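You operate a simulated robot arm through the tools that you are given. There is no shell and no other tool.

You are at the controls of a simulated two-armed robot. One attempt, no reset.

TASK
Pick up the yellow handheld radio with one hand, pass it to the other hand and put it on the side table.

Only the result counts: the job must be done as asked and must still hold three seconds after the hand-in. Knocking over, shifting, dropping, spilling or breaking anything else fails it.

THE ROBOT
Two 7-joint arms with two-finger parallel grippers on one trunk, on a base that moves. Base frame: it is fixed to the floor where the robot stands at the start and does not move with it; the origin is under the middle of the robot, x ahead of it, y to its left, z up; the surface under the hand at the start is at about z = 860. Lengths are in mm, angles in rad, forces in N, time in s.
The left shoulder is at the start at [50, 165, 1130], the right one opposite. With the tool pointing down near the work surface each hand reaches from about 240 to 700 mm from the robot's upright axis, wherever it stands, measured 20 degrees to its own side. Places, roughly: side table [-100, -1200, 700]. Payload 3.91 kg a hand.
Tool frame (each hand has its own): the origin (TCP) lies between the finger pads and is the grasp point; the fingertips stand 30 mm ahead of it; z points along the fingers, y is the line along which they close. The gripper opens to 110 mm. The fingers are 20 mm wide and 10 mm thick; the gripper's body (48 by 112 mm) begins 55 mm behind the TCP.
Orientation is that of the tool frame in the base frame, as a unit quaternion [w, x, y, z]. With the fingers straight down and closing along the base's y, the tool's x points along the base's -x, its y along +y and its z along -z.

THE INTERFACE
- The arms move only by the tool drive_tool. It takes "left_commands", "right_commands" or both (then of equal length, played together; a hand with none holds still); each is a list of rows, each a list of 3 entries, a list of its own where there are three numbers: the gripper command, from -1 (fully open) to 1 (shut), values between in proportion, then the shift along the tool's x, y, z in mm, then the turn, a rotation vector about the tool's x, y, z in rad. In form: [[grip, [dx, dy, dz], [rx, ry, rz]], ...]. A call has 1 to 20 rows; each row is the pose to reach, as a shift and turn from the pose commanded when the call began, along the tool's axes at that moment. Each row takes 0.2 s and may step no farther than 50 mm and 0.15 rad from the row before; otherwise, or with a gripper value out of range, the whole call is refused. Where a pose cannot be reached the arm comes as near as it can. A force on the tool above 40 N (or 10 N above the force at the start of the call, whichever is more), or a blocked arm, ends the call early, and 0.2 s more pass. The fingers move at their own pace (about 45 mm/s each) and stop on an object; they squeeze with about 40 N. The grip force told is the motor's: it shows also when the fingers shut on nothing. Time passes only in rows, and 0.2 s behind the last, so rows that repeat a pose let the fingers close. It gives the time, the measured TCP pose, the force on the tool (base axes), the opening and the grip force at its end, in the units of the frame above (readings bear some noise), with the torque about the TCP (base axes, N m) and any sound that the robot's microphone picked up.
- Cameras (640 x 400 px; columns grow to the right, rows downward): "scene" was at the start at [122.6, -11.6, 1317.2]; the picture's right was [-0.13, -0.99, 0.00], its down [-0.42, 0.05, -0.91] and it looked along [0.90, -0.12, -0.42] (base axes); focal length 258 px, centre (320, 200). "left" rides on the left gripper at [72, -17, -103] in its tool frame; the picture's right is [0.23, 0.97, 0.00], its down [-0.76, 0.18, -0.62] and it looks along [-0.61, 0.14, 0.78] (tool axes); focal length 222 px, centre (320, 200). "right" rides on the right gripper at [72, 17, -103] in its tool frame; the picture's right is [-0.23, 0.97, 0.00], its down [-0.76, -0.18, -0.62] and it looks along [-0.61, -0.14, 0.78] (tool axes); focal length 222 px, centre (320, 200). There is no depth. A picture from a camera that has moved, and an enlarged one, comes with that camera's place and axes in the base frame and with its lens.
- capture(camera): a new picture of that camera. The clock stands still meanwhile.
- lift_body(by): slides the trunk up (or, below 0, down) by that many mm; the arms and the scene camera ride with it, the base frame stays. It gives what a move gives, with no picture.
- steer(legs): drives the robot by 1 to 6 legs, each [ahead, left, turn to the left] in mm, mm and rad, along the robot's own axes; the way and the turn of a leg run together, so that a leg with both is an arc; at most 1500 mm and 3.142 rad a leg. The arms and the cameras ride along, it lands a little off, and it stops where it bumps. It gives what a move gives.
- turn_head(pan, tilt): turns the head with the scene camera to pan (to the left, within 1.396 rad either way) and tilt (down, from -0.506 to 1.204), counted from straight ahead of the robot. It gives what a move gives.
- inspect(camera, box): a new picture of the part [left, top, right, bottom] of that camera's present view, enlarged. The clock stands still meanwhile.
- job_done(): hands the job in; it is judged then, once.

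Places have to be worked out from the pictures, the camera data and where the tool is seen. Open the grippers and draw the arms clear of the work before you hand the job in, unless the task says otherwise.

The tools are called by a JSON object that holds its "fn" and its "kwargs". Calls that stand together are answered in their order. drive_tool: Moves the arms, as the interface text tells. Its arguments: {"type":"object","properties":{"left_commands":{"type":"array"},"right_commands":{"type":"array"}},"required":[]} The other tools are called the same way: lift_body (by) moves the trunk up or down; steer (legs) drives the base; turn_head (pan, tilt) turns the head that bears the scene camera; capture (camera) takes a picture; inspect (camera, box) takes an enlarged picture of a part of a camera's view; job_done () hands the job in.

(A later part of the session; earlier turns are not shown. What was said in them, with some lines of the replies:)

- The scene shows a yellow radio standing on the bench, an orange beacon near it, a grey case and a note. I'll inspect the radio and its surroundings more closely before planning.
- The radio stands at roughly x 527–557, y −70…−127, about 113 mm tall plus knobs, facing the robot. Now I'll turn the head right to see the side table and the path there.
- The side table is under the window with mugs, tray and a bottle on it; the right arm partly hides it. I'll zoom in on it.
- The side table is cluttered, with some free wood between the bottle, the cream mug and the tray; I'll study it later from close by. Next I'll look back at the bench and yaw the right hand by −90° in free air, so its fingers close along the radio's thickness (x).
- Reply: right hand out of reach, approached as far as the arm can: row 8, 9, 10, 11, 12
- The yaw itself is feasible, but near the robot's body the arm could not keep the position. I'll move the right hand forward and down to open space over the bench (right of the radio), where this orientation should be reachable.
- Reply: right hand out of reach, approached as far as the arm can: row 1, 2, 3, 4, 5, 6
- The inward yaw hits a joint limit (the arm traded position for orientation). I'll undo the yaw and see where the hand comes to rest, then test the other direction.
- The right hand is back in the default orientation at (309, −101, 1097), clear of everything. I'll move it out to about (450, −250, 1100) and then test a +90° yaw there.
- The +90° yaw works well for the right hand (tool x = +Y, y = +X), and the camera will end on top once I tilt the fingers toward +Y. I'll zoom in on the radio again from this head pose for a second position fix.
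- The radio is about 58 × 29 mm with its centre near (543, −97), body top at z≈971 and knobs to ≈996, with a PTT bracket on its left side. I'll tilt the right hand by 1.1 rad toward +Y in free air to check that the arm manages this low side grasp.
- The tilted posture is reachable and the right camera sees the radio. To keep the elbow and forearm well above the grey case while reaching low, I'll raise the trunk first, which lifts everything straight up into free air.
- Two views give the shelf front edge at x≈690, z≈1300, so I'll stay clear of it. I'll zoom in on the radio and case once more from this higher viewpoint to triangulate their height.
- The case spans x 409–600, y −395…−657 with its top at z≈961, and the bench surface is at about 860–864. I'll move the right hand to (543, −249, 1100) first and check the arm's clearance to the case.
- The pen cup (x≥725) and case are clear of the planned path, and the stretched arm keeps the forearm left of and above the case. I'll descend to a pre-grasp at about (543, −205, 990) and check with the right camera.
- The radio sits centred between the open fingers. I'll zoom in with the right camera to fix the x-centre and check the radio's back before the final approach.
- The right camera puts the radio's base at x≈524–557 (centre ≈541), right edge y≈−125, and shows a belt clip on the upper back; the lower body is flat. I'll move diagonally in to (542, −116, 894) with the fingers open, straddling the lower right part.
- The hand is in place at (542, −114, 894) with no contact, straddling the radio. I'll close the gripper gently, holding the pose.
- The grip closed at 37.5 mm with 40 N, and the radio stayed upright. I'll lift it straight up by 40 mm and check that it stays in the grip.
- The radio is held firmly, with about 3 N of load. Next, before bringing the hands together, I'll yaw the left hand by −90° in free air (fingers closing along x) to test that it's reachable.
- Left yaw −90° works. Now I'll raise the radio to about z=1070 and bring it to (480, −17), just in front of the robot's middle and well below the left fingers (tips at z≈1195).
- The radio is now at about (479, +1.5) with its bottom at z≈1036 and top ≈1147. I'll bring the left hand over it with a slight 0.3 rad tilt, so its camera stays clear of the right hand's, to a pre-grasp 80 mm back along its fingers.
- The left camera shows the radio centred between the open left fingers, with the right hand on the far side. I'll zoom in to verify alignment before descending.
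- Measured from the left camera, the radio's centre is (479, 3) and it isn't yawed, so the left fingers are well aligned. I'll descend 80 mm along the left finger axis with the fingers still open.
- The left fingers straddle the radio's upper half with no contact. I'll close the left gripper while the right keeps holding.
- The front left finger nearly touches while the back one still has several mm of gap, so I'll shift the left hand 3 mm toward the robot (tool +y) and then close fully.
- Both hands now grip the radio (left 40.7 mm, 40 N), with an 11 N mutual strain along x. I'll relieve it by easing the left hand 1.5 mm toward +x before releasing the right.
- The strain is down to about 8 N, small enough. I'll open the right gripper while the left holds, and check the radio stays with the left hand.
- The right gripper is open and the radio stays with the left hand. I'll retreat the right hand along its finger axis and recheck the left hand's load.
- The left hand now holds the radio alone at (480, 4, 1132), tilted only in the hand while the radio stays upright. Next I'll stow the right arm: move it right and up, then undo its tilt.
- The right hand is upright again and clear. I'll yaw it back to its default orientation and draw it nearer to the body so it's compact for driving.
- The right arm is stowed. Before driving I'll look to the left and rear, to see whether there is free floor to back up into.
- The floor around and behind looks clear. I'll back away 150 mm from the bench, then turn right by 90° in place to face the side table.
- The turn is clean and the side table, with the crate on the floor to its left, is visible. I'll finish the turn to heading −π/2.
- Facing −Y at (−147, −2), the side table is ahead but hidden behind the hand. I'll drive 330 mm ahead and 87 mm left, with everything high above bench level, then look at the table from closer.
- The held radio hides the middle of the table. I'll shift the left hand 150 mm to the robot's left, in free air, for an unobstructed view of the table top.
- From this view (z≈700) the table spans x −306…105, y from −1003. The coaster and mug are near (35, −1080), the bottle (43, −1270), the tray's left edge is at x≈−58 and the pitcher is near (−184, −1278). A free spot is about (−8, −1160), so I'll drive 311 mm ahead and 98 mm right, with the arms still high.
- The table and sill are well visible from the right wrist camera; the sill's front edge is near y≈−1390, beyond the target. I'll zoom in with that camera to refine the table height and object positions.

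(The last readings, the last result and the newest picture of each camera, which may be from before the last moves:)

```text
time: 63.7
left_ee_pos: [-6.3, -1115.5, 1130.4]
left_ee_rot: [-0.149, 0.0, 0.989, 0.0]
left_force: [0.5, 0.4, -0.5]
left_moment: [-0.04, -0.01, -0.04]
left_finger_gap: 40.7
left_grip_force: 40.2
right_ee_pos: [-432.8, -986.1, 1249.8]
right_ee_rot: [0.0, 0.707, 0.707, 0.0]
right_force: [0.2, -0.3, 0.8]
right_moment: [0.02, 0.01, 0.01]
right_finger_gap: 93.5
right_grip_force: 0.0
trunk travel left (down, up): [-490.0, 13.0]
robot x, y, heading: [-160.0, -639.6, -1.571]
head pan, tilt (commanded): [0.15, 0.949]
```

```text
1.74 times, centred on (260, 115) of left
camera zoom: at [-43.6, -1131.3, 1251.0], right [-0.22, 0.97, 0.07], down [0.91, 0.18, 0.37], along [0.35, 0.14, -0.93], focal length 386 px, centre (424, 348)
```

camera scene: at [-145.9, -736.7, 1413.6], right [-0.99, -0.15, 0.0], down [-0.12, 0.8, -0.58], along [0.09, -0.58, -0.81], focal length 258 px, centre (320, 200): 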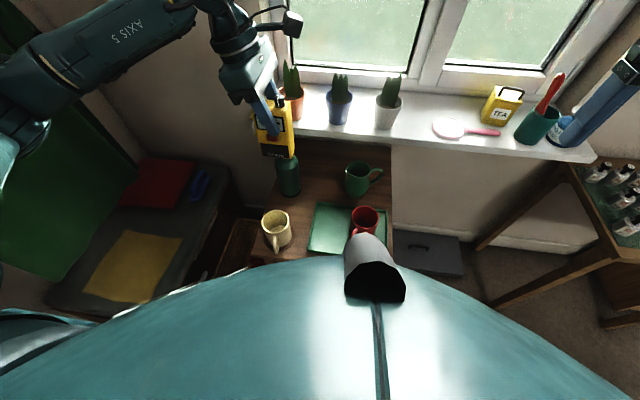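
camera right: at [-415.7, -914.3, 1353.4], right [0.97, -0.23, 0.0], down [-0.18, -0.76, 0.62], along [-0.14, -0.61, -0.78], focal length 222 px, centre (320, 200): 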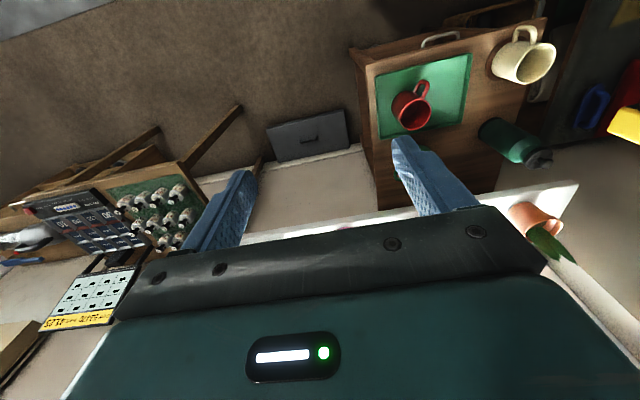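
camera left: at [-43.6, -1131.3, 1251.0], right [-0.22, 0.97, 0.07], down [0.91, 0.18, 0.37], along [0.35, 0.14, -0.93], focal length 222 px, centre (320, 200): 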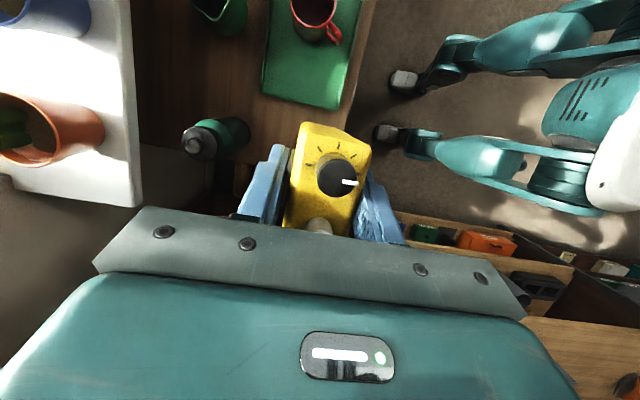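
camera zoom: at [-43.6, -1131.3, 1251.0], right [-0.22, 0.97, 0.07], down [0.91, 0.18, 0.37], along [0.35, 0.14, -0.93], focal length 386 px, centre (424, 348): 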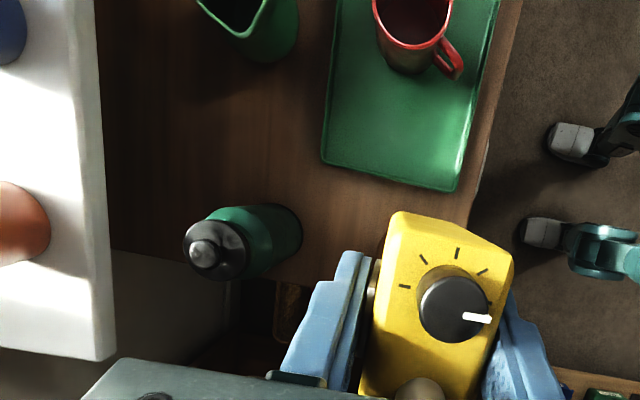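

Combining views, the table top is at z≈682 with its front edge at y≈−1015, the tray's left edge at x≈−57, the coaster near (38, −1093) and the bottle near (47, −1290). The best spot is about (−3, −1172), so I'll move the left hand 57 mm further out at this safe height and then lower the trunk by 200 mm.

{"fn": "drive_tool", "kwargs": {"left_commands": [[1, [-1, -19, 0], [0, 0, 0]], [1, [-2, -38, -0.5], [0, 0, 0]], [1, [-2.9, -57, -0.9], [0, 0, 0]], [1, [-2.9, -57, -0.9], [0, 0, 0]]]}}

{"fn": "lift_body", "kwargs": {"by": -200}}

{"fn": "turn_head", "kwargs": {"pan": 0.2, "tilt": 0.75}}

{"fn": "capture", "kwargs": {"camera": "scene"}}

{"fn": "capture", "kwargs": {"camera": "left"}}

{"fn": "capture", "kwargs": {"camera": "right"}}

```text
time: 64.7
left_ee_pos: [-2.8, -1173.3, 1130.5]
left_ee_rot: [-0.15, 0.001, 0.989, 0.0]
left_force: [-0.2, -0.3, 0.5]
left_moment: [-0.01, 0.0, 0.0]
left_finger_gap: 40.8
left_grip_force: 40.2
right_ee_pos: [-431.6, -985.8, 1251.0]
right_ee_rot: [0.0, 0.707, 0.707, 0.0]
right_force: [-0.5, -0.6, 0.0]
right_moment: [-0.02, 0.01, 0.03]
right_finger_gap: 93.4
right_grip_force: 0.1
trunk travel left (down, up): [-490.0, 13.0]
robot x, y, heading: [-156.6, -637.4, -1.571]
head pan, tilt (commanded): [0.15, 0.949]
```

```text
time: 66.9
left_ee_pos: [-1.7, -1172.4, 930.5]
left_ee_rot: [-0.15, 0.001, 0.989, 0.0]
left_force: [-0.2, -0.2, 0.6]
left_moment: [-0.07, 0.02, 0.0]
left_finger_gap: 40.7
left_grip_force: 39.9
right_ee_pos: [-431.3, -986.5, 1050.9]
right_ee_rot: [0.0, 0.707, 0.707, 0.0]
right_force: [-0.4, 0.2, -0.5]
right_moment: [0.01, 0.01, 0.0]
right_finger_gap: 93.6
right_grip_force: 0.0
trunk travel left (down, up): [-290.0, 213.0]
robot x, y, heading: [-160.1, -635.9, -1.575]
head pan, tilt (commanded): [0.15, 0.949]
```

```text
time: 67.6
left_ee_pos: [-2.1, -1172.3, 930.2]
left_ee_rot: [-0.15, 0.0, 0.989, 0.0]
left_force: [0.9, -0.3, -0.1]
left_moment: [-0.01, 0.01, 0.0]
left_finger_gap: 40.6
left_grip_force: 40.4
right_ee_pos: [-431.4, -986.6, 1050.8]
right_ee_rot: [0.0, 0.707, 0.707, 0.0]
right_force: [0.4, 0.8, 1.6]
right_moment: [0.01, 0.01, -0.01]
right_finger_gap: 93.5
right_grip_force: 0.1
trunk travel left (down, up): [-290.0, 213.0]
robot x, y, heading: [-159.1, -637.9, -1.571]
head pan, tilt (commanded): [0.201, 0.75]
```

```text
taken
camera scene: at [-140.2, -746.0, 1229.0], right [-0.98, -0.2, 0.0], down [-0.14, 0.67, -0.73], along [0.14, -0.72, -0.68], focal length 258 px, centre (320, 200)
```

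scene: 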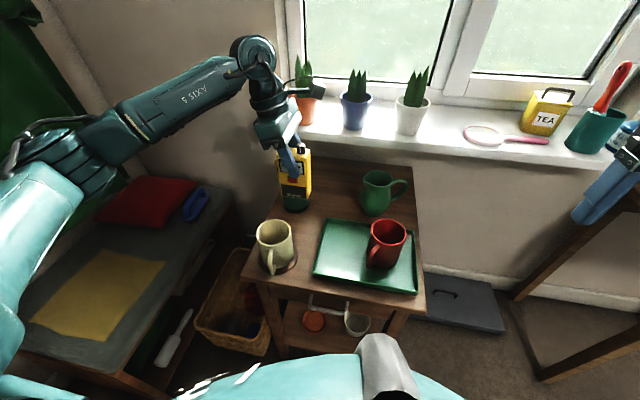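

```text
taken
camera left: at [-40.4, -1188.5, 1051.0], right [-0.22, 0.97, 0.07], down [0.91, 0.18, 0.37], along [0.35, 0.14, -0.93], focal length 222 px, centre (320, 200)
```

left: 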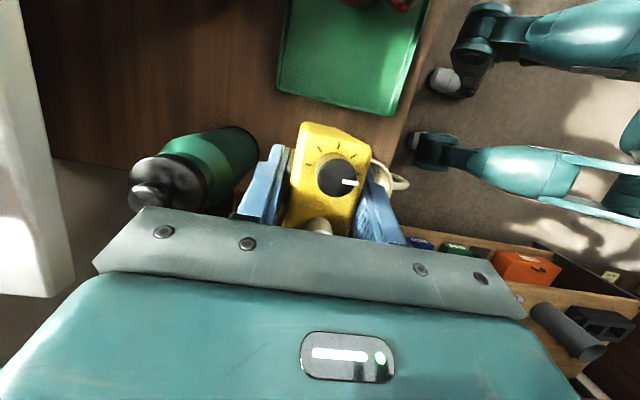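

```text
taken
camera right: at [-415.7, -914.4, 1153.3], right [0.97, -0.23, 0.0], down [-0.18, -0.76, 0.62], along [-0.14, -0.61, -0.78], focal length 222 px, centre (320, 200)
```

right: 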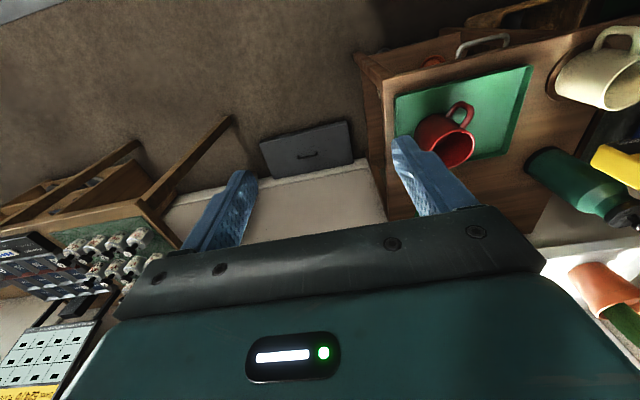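

The trunk is down and the radio bottom is at about z=836, above the mugs. I'll zoom in to check where it will land relative to the mug, the bottle and the tray.

{"fn": "inspect", "kwargs": {"camera": "scene", "box": [220, 100, 440, 300]}}

{"fn": "inspect", "kwargs": {"camera": "left", "box": [100, 0, 460, 240]}}

{"fn": "inspect", "kwargs": {"camera": "right", "box": [440, 20, 640, 240]}}

```text
2.00 times, centred on (330, 200) of scene
camera zoom: at [-140.2, -746.0, 1229.0], right [-0.98, -0.2, 0.0], down [-0.14, 0.67, -0.73], along [0.14, -0.72, -0.68], focal length 515 px, centre (300, 200)
```

zoom: 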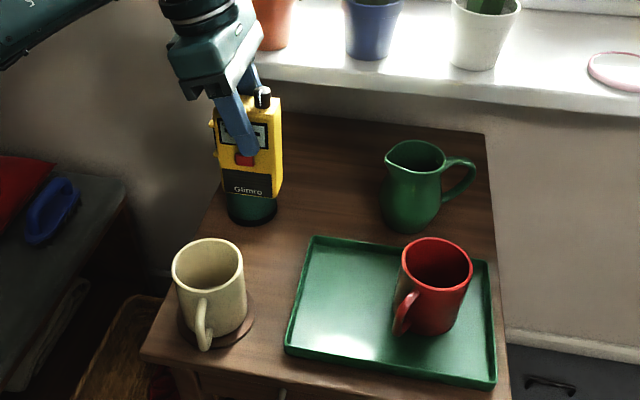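

```text
1.67 times, centred on (280, 120) of left
camera zoom: at [-40.4, -1188.5, 1051.0], right [-0.22, 0.97, 0.07], down [0.91, 0.18, 0.37], along [0.35, 0.14, -0.93], focal length 370 px, centre (387, 333)
```

zoom: 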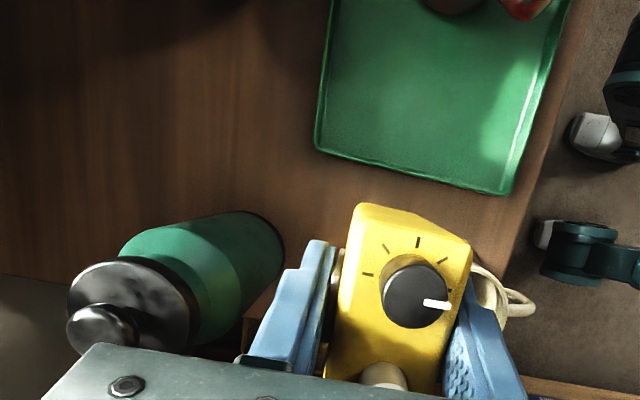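

```text
1.82 times, centred on (540, 130) of right
camera zoom: at [-415.7, -914.4, 1153.3], right [0.97, -0.23, 0.0], down [-0.18, -0.76, 0.62], along [-0.14, -0.61, -0.78], focal length 404 px, centre (-80, 327)
```

zoom: 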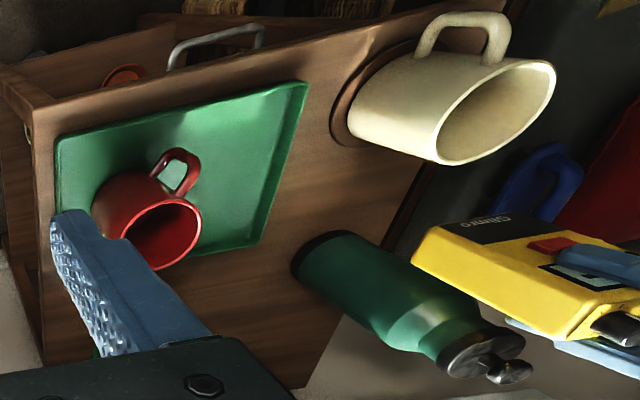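

All three views agree: the bottle's near edge is at y≈−1247, the tray edge at x≈−59, and the radio at (−5, −1172) will land on free wood with 20+ mm of clearance. I'll descend 120 mm vertically with the left arm and check.

{"fn": "drive_tool", "kwargs": {"left_commands": [[1, [-7.1, 0, 22.9], [0, 0, 0]], [1, [-14.2, 0, 45.8], [0, 0, 0]], [1, [-21.3, 0, 68.8], [0, 0, 0]], [1, [-28.4, 0, 91.7], [0, 0, 0]], [1, [-35.5, 0, 114.6], [0, 0, 0]], [1, [-35.5, 0, 114.6], [0, 0, 0]]]}}

{"fn": "inspect", "kwargs": {"camera": "scene", "box": [220, 100, 440, 300]}}

{"fn": "capture", "kwargs": {"camera": "left"}}

{"fn": "inspect", "kwargs": {"camera": "right", "box": [440, 20, 640, 240]}}

```text
time: 69.0
left_ee_pos: [-1.9, -1171.8, 811.8]
left_ee_rot: [-0.15, 0.0, 0.989, 0.0]
left_force: [0.4, -0.3, 0.8]
left_moment: [0.0, 0.0, 0.01]
left_finger_gap: 40.7
left_grip_force: 39.9
right_ee_pos: [-430.9, -987.1, 1050.3]
right_ee_rot: [0.0, 0.707, 0.707, 0.0]
right_force: [-0.4, -0.2, 0.3]
right_moment: [0.01, 0.0, -0.01]
right_finger_gap: 93.4
right_grip_force: 0.0
trunk travel left (down, up): [-290.0, 213.0]
robot x, y, heading: [-157.4, -634.1, -1.569]
head pan, tilt (commanded): [0.201, 0.75]
```

```text
2.00 times, centred on (330, 200) of scene
camera zoom: at [-140.2, -746.0, 1229.1], right [-0.98, -0.2, 0.0], down [-0.14, 0.67, -0.73], along [0.15, -0.72, -0.68], focal length 515 px, centre (300, 200)
```

zoom: 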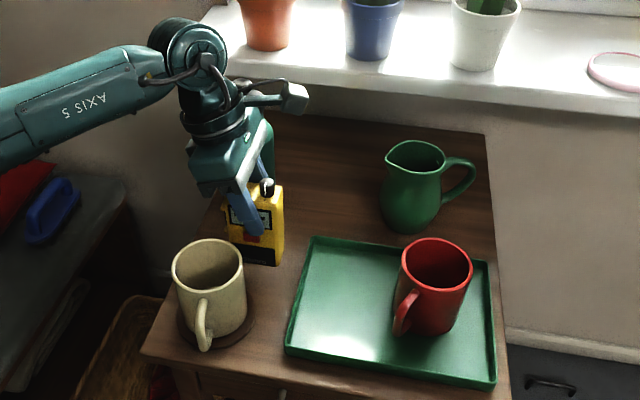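

```text
taken
camera left: at [-39.6, -1188.8, 932.1], right [-0.22, 0.97, 0.07], down [0.91, 0.18, 0.37], along [0.35, 0.14, -0.93], focal length 222 px, centre (320, 200)
```

left: 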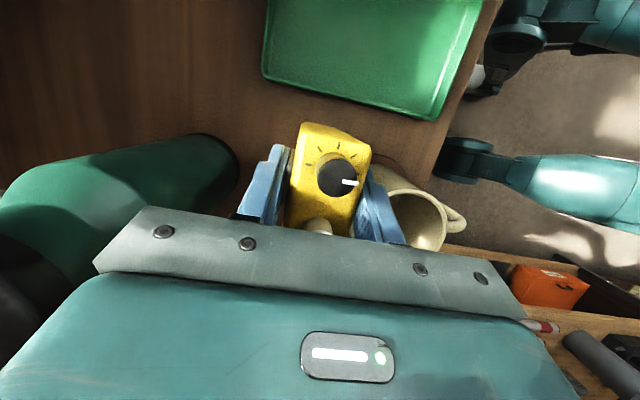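

```text
1.82 times, centred on (540, 130) of right
camera zoom: at [-415.7, -914.3, 1153.3], right [0.97, -0.23, 0.0], down [-0.18, -0.76, 0.62], along [-0.14, -0.61, -0.78], focal length 404 px, centre (-80, 327)
```

zoom: 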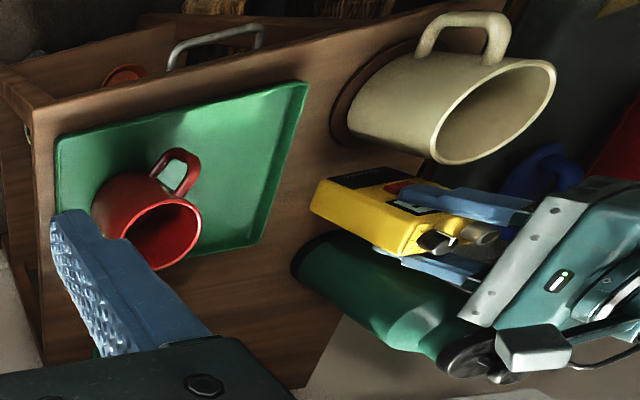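

The radio is about 35–40 mm above the table with the hand clear of mug and bottle. I'll lower 26 mm more, then feel for contact in small steps.

{"fn": "drive_tool", "kwargs": {"left_commands": [[1, [-2.6, 0, 8.3], [0, 0, 0]], [1, [-5.1, 0, 16.6], [0, 0, 0]], [1, [-7.7, 0, 24.8], [0, 0, 0]], [1, [-7.7, 0, 24.8], [0, 0, 0]]]}}

{"fn": "inspect", "kwargs": {"camera": "scene", "box": [220, 140, 340, 260]}}

{"fn": "inspect", "kwargs": {"camera": "right", "box": [500, 60, 640, 220]}}

```text
time: 70.0
left_ee_pos: [-1.0, -1172.0, 784.4]
left_ee_rot: [-0.15, 0.0, 0.989, 0.0]
left_force: [0.3, -0.1, -0.6]
left_moment: [0.01, -0.02, 0.02]
left_finger_gap: 40.7
left_grip_force: 40.3
right_ee_pos: [-431.7, -986.7, 1050.5]
right_ee_rot: [0.001, 0.707, 0.707, 0.0]
right_force: [0.1, -0.4, 0.5]
right_moment: [-0.01, -0.01, -0.01]
right_finger_gap: 93.3
right_grip_force: 0.1
trunk travel left (down, up): [-290.0, 213.0]
robot x, y, heading: [-157.9, -636.7, -1.575]
head pan, tilt (commanded): [0.201, 0.75]
```

```text
3.33 times, centred on (280, 200) of scene
camera zoom: at [-140.2, -746.0, 1229.1], right [-0.98, -0.2, 0.0], down [-0.14, 0.67, -0.73], along [0.15, -0.72, -0.68], focal length 859 px, centre (453, 200)
```

zoom: 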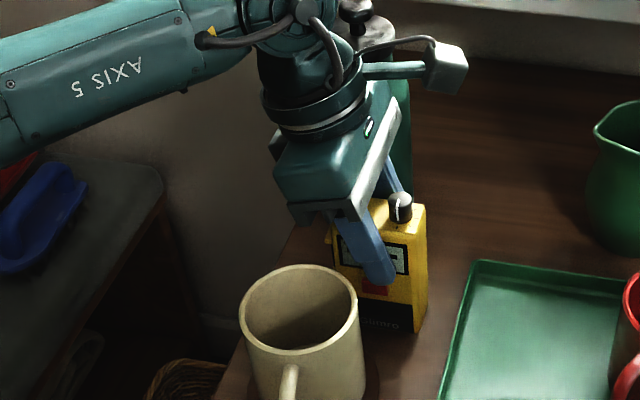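

```text
2.50 times, centred on (570, 140) of right
camera zoom: at [-415.7, -914.3, 1153.3], right [0.97, -0.23, 0.0], down [-0.18, -0.76, 0.62], along [-0.14, -0.61, -0.78], focal length 555 px, centre (-305, 350)
```

zoom: 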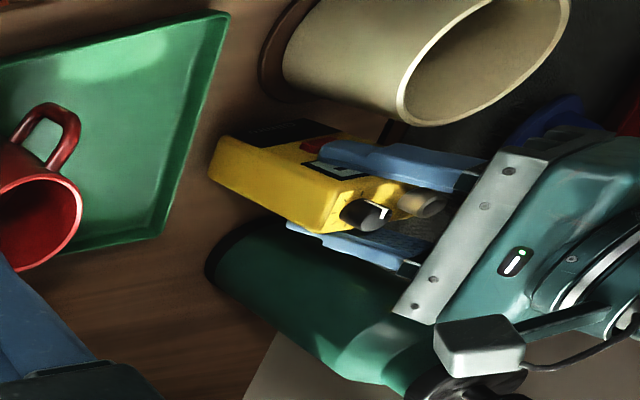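

No contact yet; about 6–11 mm remain by my estimate. I'll descend 8 mm in 2 mm steps and read the force.

{"fn": "drive_tool", "kwargs": {"left_commands": [[1, [-0.6, 0, 1.9], [0, 0, 0]], [1, [-1.2, 0, 3.8], [0, 0, 0]], [1, [-1.8, 0, 5.7], [0, 0, 0]], [1, [-2.4, 0, 7.6], [0, 0, 0]], [1, [-2.4, 0, 7.6], [0, 0, 0]]]}}

```text
time: 71.2
left_ee_pos: [-2.7, -1173.3, 778.2]
left_ee_rot: [-0.15, 0.0, 0.989, -0.001]
left_force: [-0.5, 0.0, -1.0]
left_moment: [0.02, -0.01, 0.01]
left_finger_gap: 40.9
left_grip_force: 39.8
right_ee_pos: [-432.3, -986.6, 1050.7]
right_ee_rot: [0.0, 0.707, 0.707, 0.0]
right_force: [0.2, -0.2, -0.2]
right_moment: [0.02, 0.03, 0.03]
right_finger_gap: 93.7
right_grip_force: 0.0
trunk travel left (down, up): [-290.0, 213.0]
robot x, y, heading: [-160.7, -635.3, -1.569]
head pan, tilt (commanded): [0.201, 0.75]
```

Still no contact at TCP z≈777. I'll look closely at the gap and go down a few more millimetres.

{"fn": "drive_tool", "kwargs": {"left_commands": [[1, [-0.6, 0, 1.9], [0, 0, 0]], [1, [-1.2, 0, 3.8], [0, 0, 0]], [1, [-1.2, 0, 3.8], [0, 0, 0]]]}}

{"fn": "inspect", "kwargs": {"camera": "right", "box": [510, 90, 600, 160]}}

{"fn": "inspect", "kwargs": {"camera": "scene", "box": [260, 190, 320, 250]}}

```text
time: 72.0
left_ee_pos: [-2.6, -1171.8, 775.8]
left_ee_rot: [-0.151, 0.0, 0.989, -0.002]
left_force: [5.0, 1.5, 21.1]
left_moment: [0.65, -0.75, -0.02]
left_finger_gap: 40.6
left_grip_force: 40.0
right_ee_pos: [-431.4, -986.0, 1050.7]
right_ee_rot: [0.001, 0.707, 0.707, -0.001]
right_force: [-0.5, 0.2, 0.3]
right_moment: [0.07, 0.0, -0.01]
right_finger_gap: 93.5
right_grip_force: 0.0
trunk travel left (down, up): [-290.0, 213.0]
robot x, y, heading: [-156.3, -637.0, -1.574]
head pan, tilt (commanded): [0.201, 0.75]
```

```text
5.71 times, centred on (555, 125) of right
camera zoom: at [-415.9, -912.4, 1154.2], right [0.97, -0.23, 0.0], down [-0.18, -0.76, 0.62], along [-0.14, -0.61, -0.78], focal length 1269 px, centre (-1023, 629)
```

zoom: 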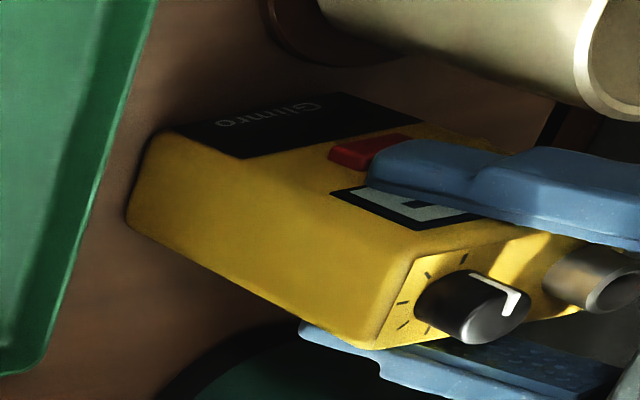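

```text
6.67 times, centred on (290, 220) of scene
camera zoom: at [-140.6, -743.9, 1229.6], right [-0.98, -0.2, 0.0], down [-0.14, 0.67, -0.73], along [0.15, -0.72, -0.68], focal length 1718 px, centre (520, 67)
```

zoom: 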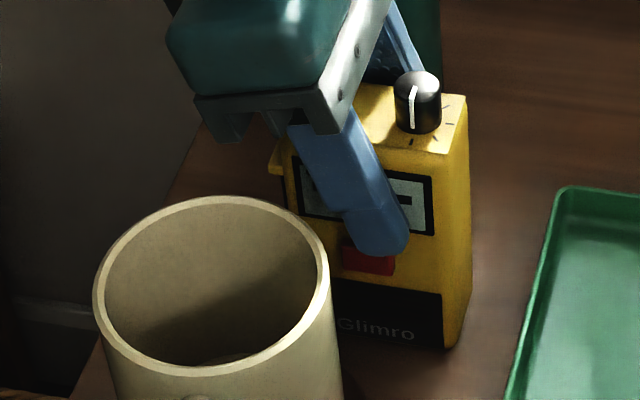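

The radio is on the table: 21 N upward force, standing upright between the mug, bottle and tray. I'll ease up about 1.5 mm to relax the pressure, then open the fingers slowly, only to about 58 mm.

{"fn": "drive_tool", "kwargs": {"left_commands": [[1, [0.3, 0, -0.8], [0, 0, 0]], [1, [0.5, 0, -1.6], [0, 0, 0]], [1, [0.5, 0, -1.6], [0, 0, 0]]]}}

```text
time: 72.8
left_ee_pos: [-2.6, -1172.1, 776.3]
left_ee_rot: [-0.149, 0.0, 0.989, -0.001]
left_force: [1.1, -4.0, 15.6]
left_moment: [-0.17, -0.12, 0.09]
left_finger_gap: 40.7
left_grip_force: 40.0
right_ee_pos: [-431.6, -984.3, 1050.5]
right_ee_rot: [0.0, 0.707, 0.707, -0.001]
right_force: [0.4, 0.0, -0.6]
right_moment: [-0.01, 0.03, 0.02]
right_finger_gap: 93.7
right_grip_force: 0.1
trunk travel left (down, up): [-290.0, 213.0]
robot x, y, heading: [-152.4, -636.1, -1.575]
head pan, tilt (commanded): [0.201, 0.75]
```

There's still 15 N of upward push, so I'll ease up another millimetre before releasing.

{"fn": "drive_tool", "kwargs": {"left_commands": [[1, [0.3, 0, -1.0], [0, 0, 0]], [1, [0.3, 0, -1.0], [0, 0, 0]], [1, [0.3, 0, -1.0], [0, 0, 0]]]}}

```text
time: 73.6
left_ee_pos: [-3.1, -1170.6, 776.8]
left_ee_rot: [-0.15, 0.001, 0.989, 0.0]
left_force: [-1.0, -3.2, 9.1]
left_moment: [-0.46, 0.45, 0.08]
left_finger_gap: 40.6
left_grip_force: 39.6
right_ee_pos: [-432.0, -986.1, 1051.8]
right_ee_rot: [0.0, 0.707, 0.707, -0.001]
right_force: [1.0, -1.3, 0.1]
right_moment: [-0.02, 0.0, 0.01]
right_finger_gap: 93.8
right_grip_force: 0.0
trunk travel left (down, up): [-290.0, 213.0]
robot x, y, heading: [-156.8, -636.2, -1.574]
head pan, tilt (commanded): [0.201, 0.75]
```

The load is light now (9 N) with the radio seated. I'll open the left fingers slowly to about 58 mm.

{"fn": "drive_tool", "kwargs": {"left_commands": [[0.25, [0, 0, 0], [0, 0, 0]], [0.22, [0, 0, 0], [0, 0, 0]], [0.18, [0, 0, 0], [0, 0, 0]], [0.12, [0, 0, 0], [0, 0, 0]], [0.05, [0, 0, 0], [0, 0, 0]], [-0.05, [0, 0, 0], [0, 0, 0]], [-0.05, [0, 0, 0], [0, 0, 0]]]}}

{"fn": "inspect", "kwargs": {"camera": "right", "box": [500, 60, 640, 220]}}

{"fn": "inspect", "kwargs": {"camera": "scene", "box": [220, 140, 340, 260]}}

{"fn": "inspect", "kwargs": {"camera": "left", "box": [140, 60, 480, 260]}}

```text
time: 75.2
left_ee_pos: [-2.6, -1172.4, 776.1]
left_ee_rot: [-0.149, 0.0, 0.989, 0.0]
left_force: [0.1, 0.7, 0.4]
left_moment: [-0.02, -0.01, 0.0]
left_finger_gap: 57.7
left_grip_force: 0.0
right_ee_pos: [-432.6, -987.5, 1050.8]
right_ee_rot: [0.0, 0.708, 0.707, -0.001]
right_force: [0.5, -0.3, 0.5]
right_moment: [0.03, 0.01, -0.04]
right_finger_gap: 93.5
right_grip_force: 0.0
trunk travel left (down, up): [-290.0, 213.0]
robot x, y, heading: [-159.7, -635.5, -1.57]
head pan, tilt (commanded): [0.201, 0.75]
```

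```text
2.50 times, centred on (570, 140) of right
camera zoom: at [-415.7, -914.1, 1153.4], right [0.97, -0.23, 0.0], down [-0.18, -0.76, 0.62], along [-0.14, -0.61, -0.78], focal length 555 px, centre (-305, 350)
```

zoom: 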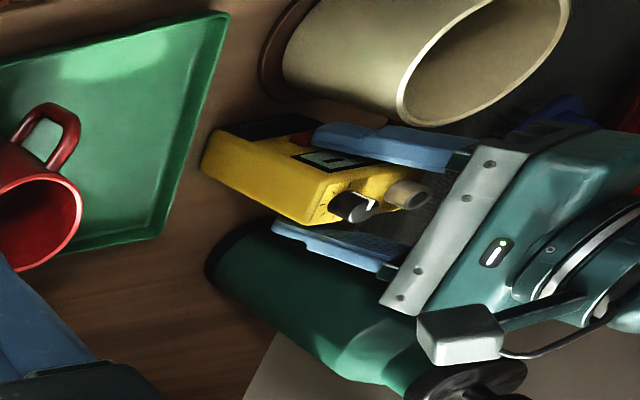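

```text
3.33 times, centred on (280, 200) of scene
camera zoom: at [-140.3, -745.8, 1229.1], right [-0.98, -0.2, 0.0], down [-0.14, 0.67, -0.73], along [0.15, -0.72, -0.68], focal length 859 px, centre (453, 200)
```

zoom: 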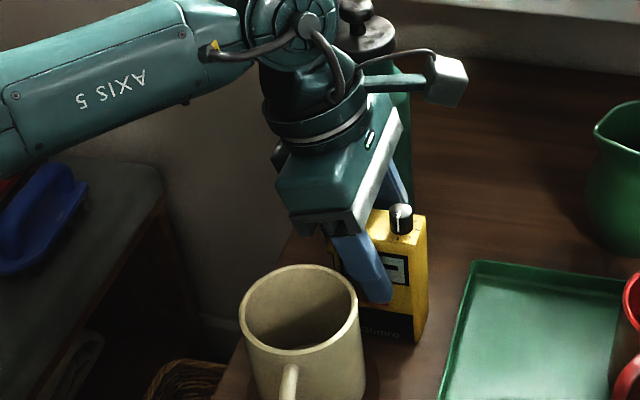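

```text
1.88 times, centred on (310, 160) of left
camera zoom: at [-40.0, -1188.2, 896.2], right [-0.22, 0.97, 0.07], down [0.91, 0.18, 0.37], along [0.35, 0.14, -0.93], focal length 418 px, centre (339, 275)
```

zoom: 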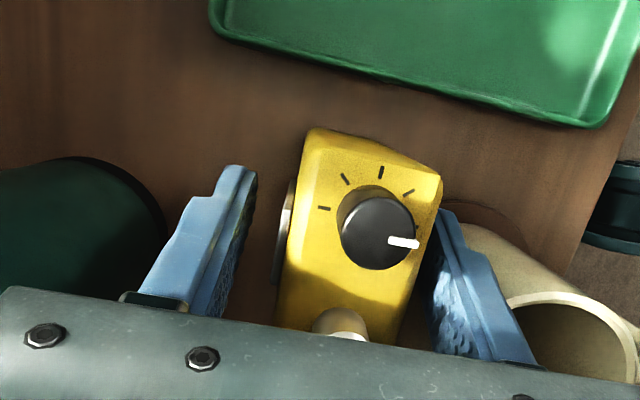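

The radio is standing free on the table. The front finger is only a couple of mm from its face, so I'll shift the hand 2.5 mm toward the robot and then rise straight up 60 mm.

{"fn": "drive_tool", "kwargs": {"left_commands": [[-0.05, [0, 2.5, 0], [0, 0, 0]], [-0.05, [0, 2.5, 0], [0, 0, 0]], [-0.05, [1.5, 2.5, -4.8], [0, 0, 0]], [-0.05, [3.6, 2.5, -11.5], [0, 0, 0]], [-0.05, [6.5, 2.5, -21], [0, 0, 0]], [-0.05, [10.1, 2.5, -32.5], [0, 0, 0]], [-0.05, [13.9, 2.5, -44.9], [0, 0, 0]], [-0.05, [17.8, 2.5, -57.3], [0, 0, 0]], [-0.05, [17.8, 2.5, -57.3], [0, 0, 0]]]}}

{"fn": "inspect", "kwargs": {"camera": "scene", "box": [220, 100, 340, 260]}}

{"fn": "capture", "kwargs": {"camera": "left"}}

{"fn": "capture", "kwargs": {"camera": "right"}}

```text
time: 77.2
left_ee_pos: [-1.4, -1168.8, 836.5]
left_ee_rot: [-0.15, 0.0, 0.989, 0.001]
left_force: [0.2, -0.5, 0.0]
left_moment: [0.02, 0.02, -0.02]
left_finger_gap: 58.1
left_grip_force: 0.1
right_ee_pos: [-431.6, -986.9, 1050.6]
right_ee_rot: [0.0, 0.707, 0.707, 0.0]
right_force: [0.0, 0.4, -0.5]
right_moment: [0.01, 0.0, 0.02]
right_finger_gap: 93.7
right_grip_force: 0.1
trunk travel left (down, up): [-290.0, 213.0]
robot x, y, heading: [-158.6, -637.9, -1.575]
head pan, tilt (commanded): [0.201, 0.75]
```

```text
2.50 times, centred on (280, 180) of scene
camera zoom: at [-140.3, -745.8, 1229.1], right [-0.98, -0.2, 0.0], down [-0.14, 0.67, -0.73], along [0.15, -0.72, -0.68], focal length 644 px, centre (420, 250)
```

zoom: 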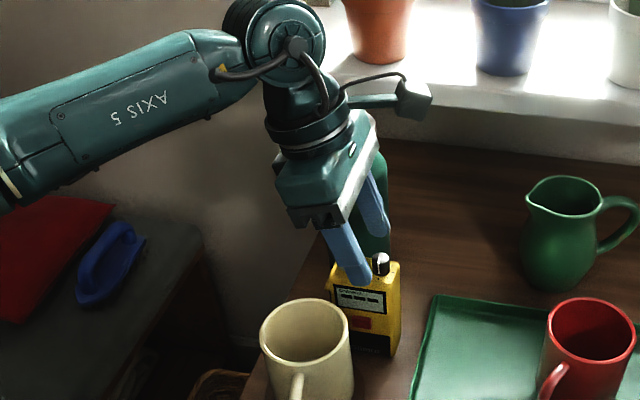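

```text
taken
camera left: at [-40.6, -1185.5, 956.5], right [-0.22, 0.97, 0.07], down [0.91, 0.18, 0.37], along [0.35, 0.14, -0.93], focal length 222 px, centre (320, 200)
```

left: 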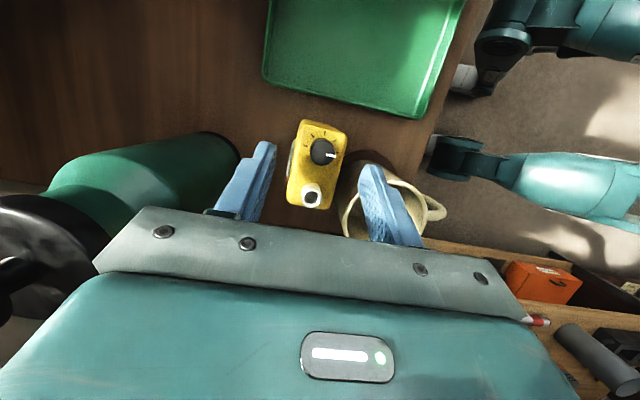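

```text
taken
camera right: at [-415.7, -914.1, 1153.4], right [0.97, -0.23, 0.0], down [-0.18, -0.76, 0.62], along [-0.14, -0.61, -0.78], focal length 222 px, centre (320, 200)
```

right: 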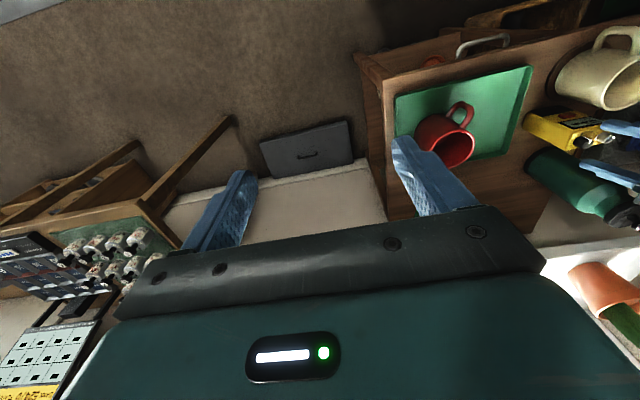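

The radio stands upright on its own, with the fingers now above it. I'll rise another 120 mm, then draw the hand back toward the robot and open the gripper fully.

{"fn": "drive_tool", "kwargs": {"left_commands": [[-0.05, [7.1, 0, -22.9], [0, 0, 0]], [-0.05, [14.2, 0, -45.8], [0, 0, 0]], [-0.05, [21.3, 0, -68.8], [0, 0, 0]], [-0.05, [28.4, 0, -91.7], [0, 0, 0]], [-0.05, [35.5, 0, -114.6], [0, 0, 0]], [-0.05, [44.4, 0, -143.3], [0, 0, 0]], [-0.05, [44.4, 40, -143.3], [0, 0, 0]], [-0.3, [44.4, 80, -143.3], [0, 0, 0]], [-0.6, [44.4, 120, -143.3], [0, 0, 0]], [-1, [44.4, 150, -143.3], [0, 0, 0]], [-1, [44.4, 150, -143.3], [0, 0, 0]]]}}

{"fn": "capture", "kwargs": {"camera": "scene"}}

{"fn": "capture", "kwargs": {"camera": "left"}}

```text
time: 79.6
left_ee_pos: [-3.7, -1017.6, 986.5]
left_ee_rot: [-0.15, 0.0, 0.989, -0.001]
left_force: [0.7, 0.4, -0.1]
left_moment: [0.0, -0.05, 0.0]
left_finger_gap: 110.2
left_grip_force: 0.2
right_ee_pos: [-430.6, -987.4, 1050.6]
right_ee_rot: [0.001, 0.707, 0.707, -0.001]
right_force: [0.9, -0.6, -0.4]
right_moment: [-0.03, -0.01, -0.02]
right_finger_gap: 93.5
right_grip_force: 0.0
trunk travel left (down, up): [-290.0, 213.0]
robot x, y, heading: [-157.8, -637.7, -1.577]
head pan, tilt (commanded): [0.201, 0.75]
```

```text
taken
camera scene: at [-140.3, -745.8, 1229.1], right [-0.98, -0.2, 0.0], down [-0.14, 0.67, -0.73], along [0.15, -0.72, -0.68], focal length 258 px, centre (320, 200)
```

scene: 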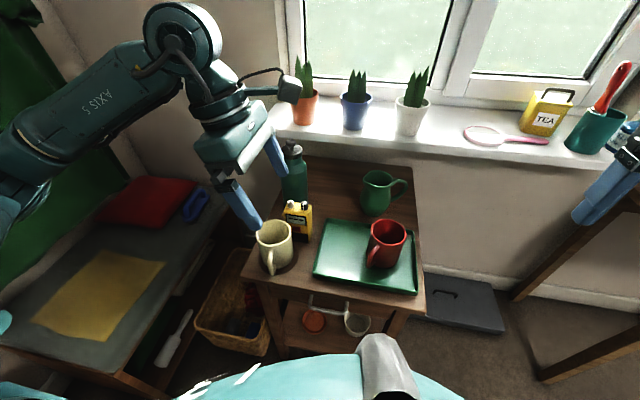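

```text
taken
camera left: at [-41.3, -1034.4, 1106.6], right [-0.22, 0.97, 0.07], down [0.91, 0.18, 0.37], along [0.35, 0.14, -0.93], focal length 222 px, centre (320, 200)
```

left: 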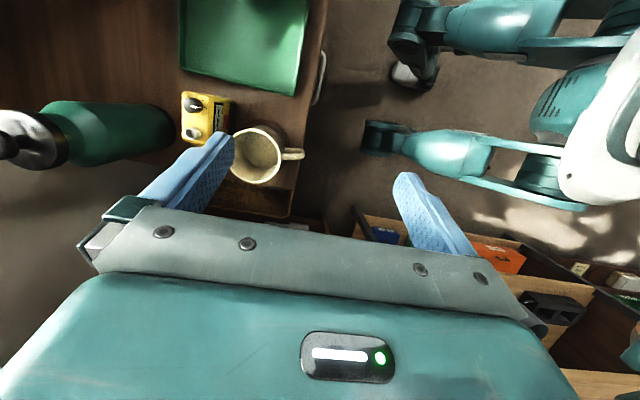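

The radio stands on the side table, free of the hand, and nothing else has moved. I'll open the right gripper fully too and back the robot off 150 mm, so both arms are well clear.

{"fn": "drive_tool", "kwargs": {"right_commands": [[-1, [0, 0, 0], [0, 0, 0]], [-1, [0, 0, 0], [0, 0, 0]]]}}

{"fn": "steer", "kwargs": {"legs": [[-150, 0, 0]]}}

{"fn": "capture", "kwargs": {"camera": "scene"}}

{"fn": "inspect", "kwargs": {"camera": "scene", "box": [230, 100, 430, 260]}}

```text
time: 80.2
left_ee_pos: [-3.2, -1018.6, 987.5]
left_ee_rot: [-0.149, 0.001, 0.989, 0.0]
left_force: [0.0, -0.6, 0.2]
left_moment: [-0.01, 0.0, 0.01]
left_finger_gap: 110.1
left_grip_force: 0.0
right_ee_pos: [-432.1, -986.1, 1049.7]
right_ee_rot: [0.0, 0.707, 0.707, 0.0]
right_force: [-0.1, -0.7, -0.1]
right_moment: [-0.01, -0.01, -0.01]
right_finger_gap: 110.0
right_grip_force: 0.1
trunk travel left (down, up): [-290.0, 213.0]
robot x, y, heading: [-158.1, -635.2, -1.571]
head pan, tilt (commanded): [0.201, 0.75]
```

```text
time: 81.6
left_ee_pos: [-4.3, -869.4, 986.2]
left_ee_rot: [-0.15, 0.001, 0.989, 0.0]
left_force: [0.2, 0.4, 0.8]
left_moment: [0.0, 0.02, -0.04]
left_finger_gap: 109.6
left_grip_force: 0.0
right_ee_pos: [-431.9, -839.1, 1050.5]
right_ee_rot: [0.0, 0.708, 0.707, -0.001]
right_force: [0.9, 0.3, -0.3]
right_moment: [-0.02, 0.03, 0.05]
right_finger_gap: 109.9
right_grip_force: 0.1
trunk travel left (down, up): [-290.0, 213.0]
robot x, y, heading: [-160.1, -490.5, -1.572]
head pan, tilt (commanded): [0.201, 0.75]
```

```text
taken
camera scene: at [-140.2, -597.5, 1229.2], right [-0.98, -0.2, 0.0], down [-0.14, 0.67, -0.73], along [0.14, -0.72, -0.68], focal length 258 px, centre (320, 200)
```

scene: 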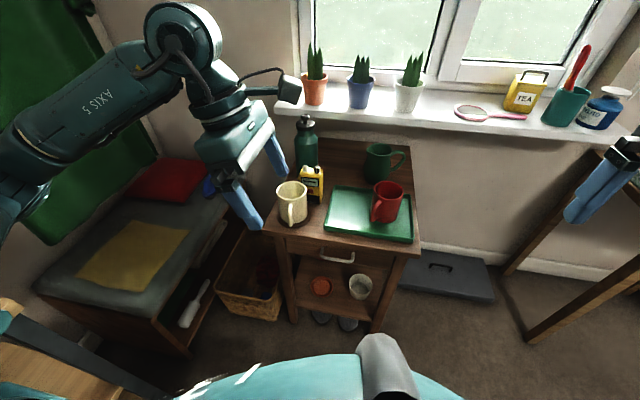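

```text
2.50 times, centred on (330, 180) of scene
camera zoom: at [-140.2, -597.5, 1229.2], right [-0.98, -0.2, 0.0], down [-0.14, 0.67, -0.73], along [0.14, -0.72, -0.68], focal length 644 px, centre (295, 250)
```

zoom: 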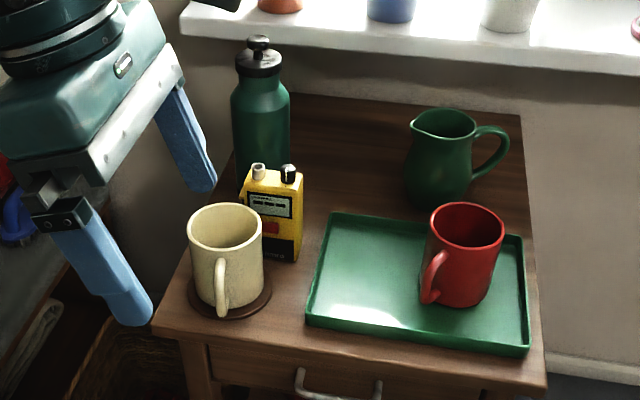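

The radio stands upright on the side table's wood, touching nothing. The mugs, bottle, tray and pitcher are unmoved, and both arms are open and clear, so I'm handing in the job.

{"fn": "job_done", "kwargs": {}}

```text
The job is handed in.
```

The yellow radio is on the side table, standing upright on bare wood between the cream mug, the bottle and the tray.

The right hand picked it up from the bench and passed it to the left hand in mid-air. The left hand then set it down. In the last pictures, nothing else on the side table had moved. I did not check the bench again after driving away, though neither arm touched anything there.

Both grippers are open, and the robot is backed 150 mm away from the table. The job is handed in; I have not seen the verdict.
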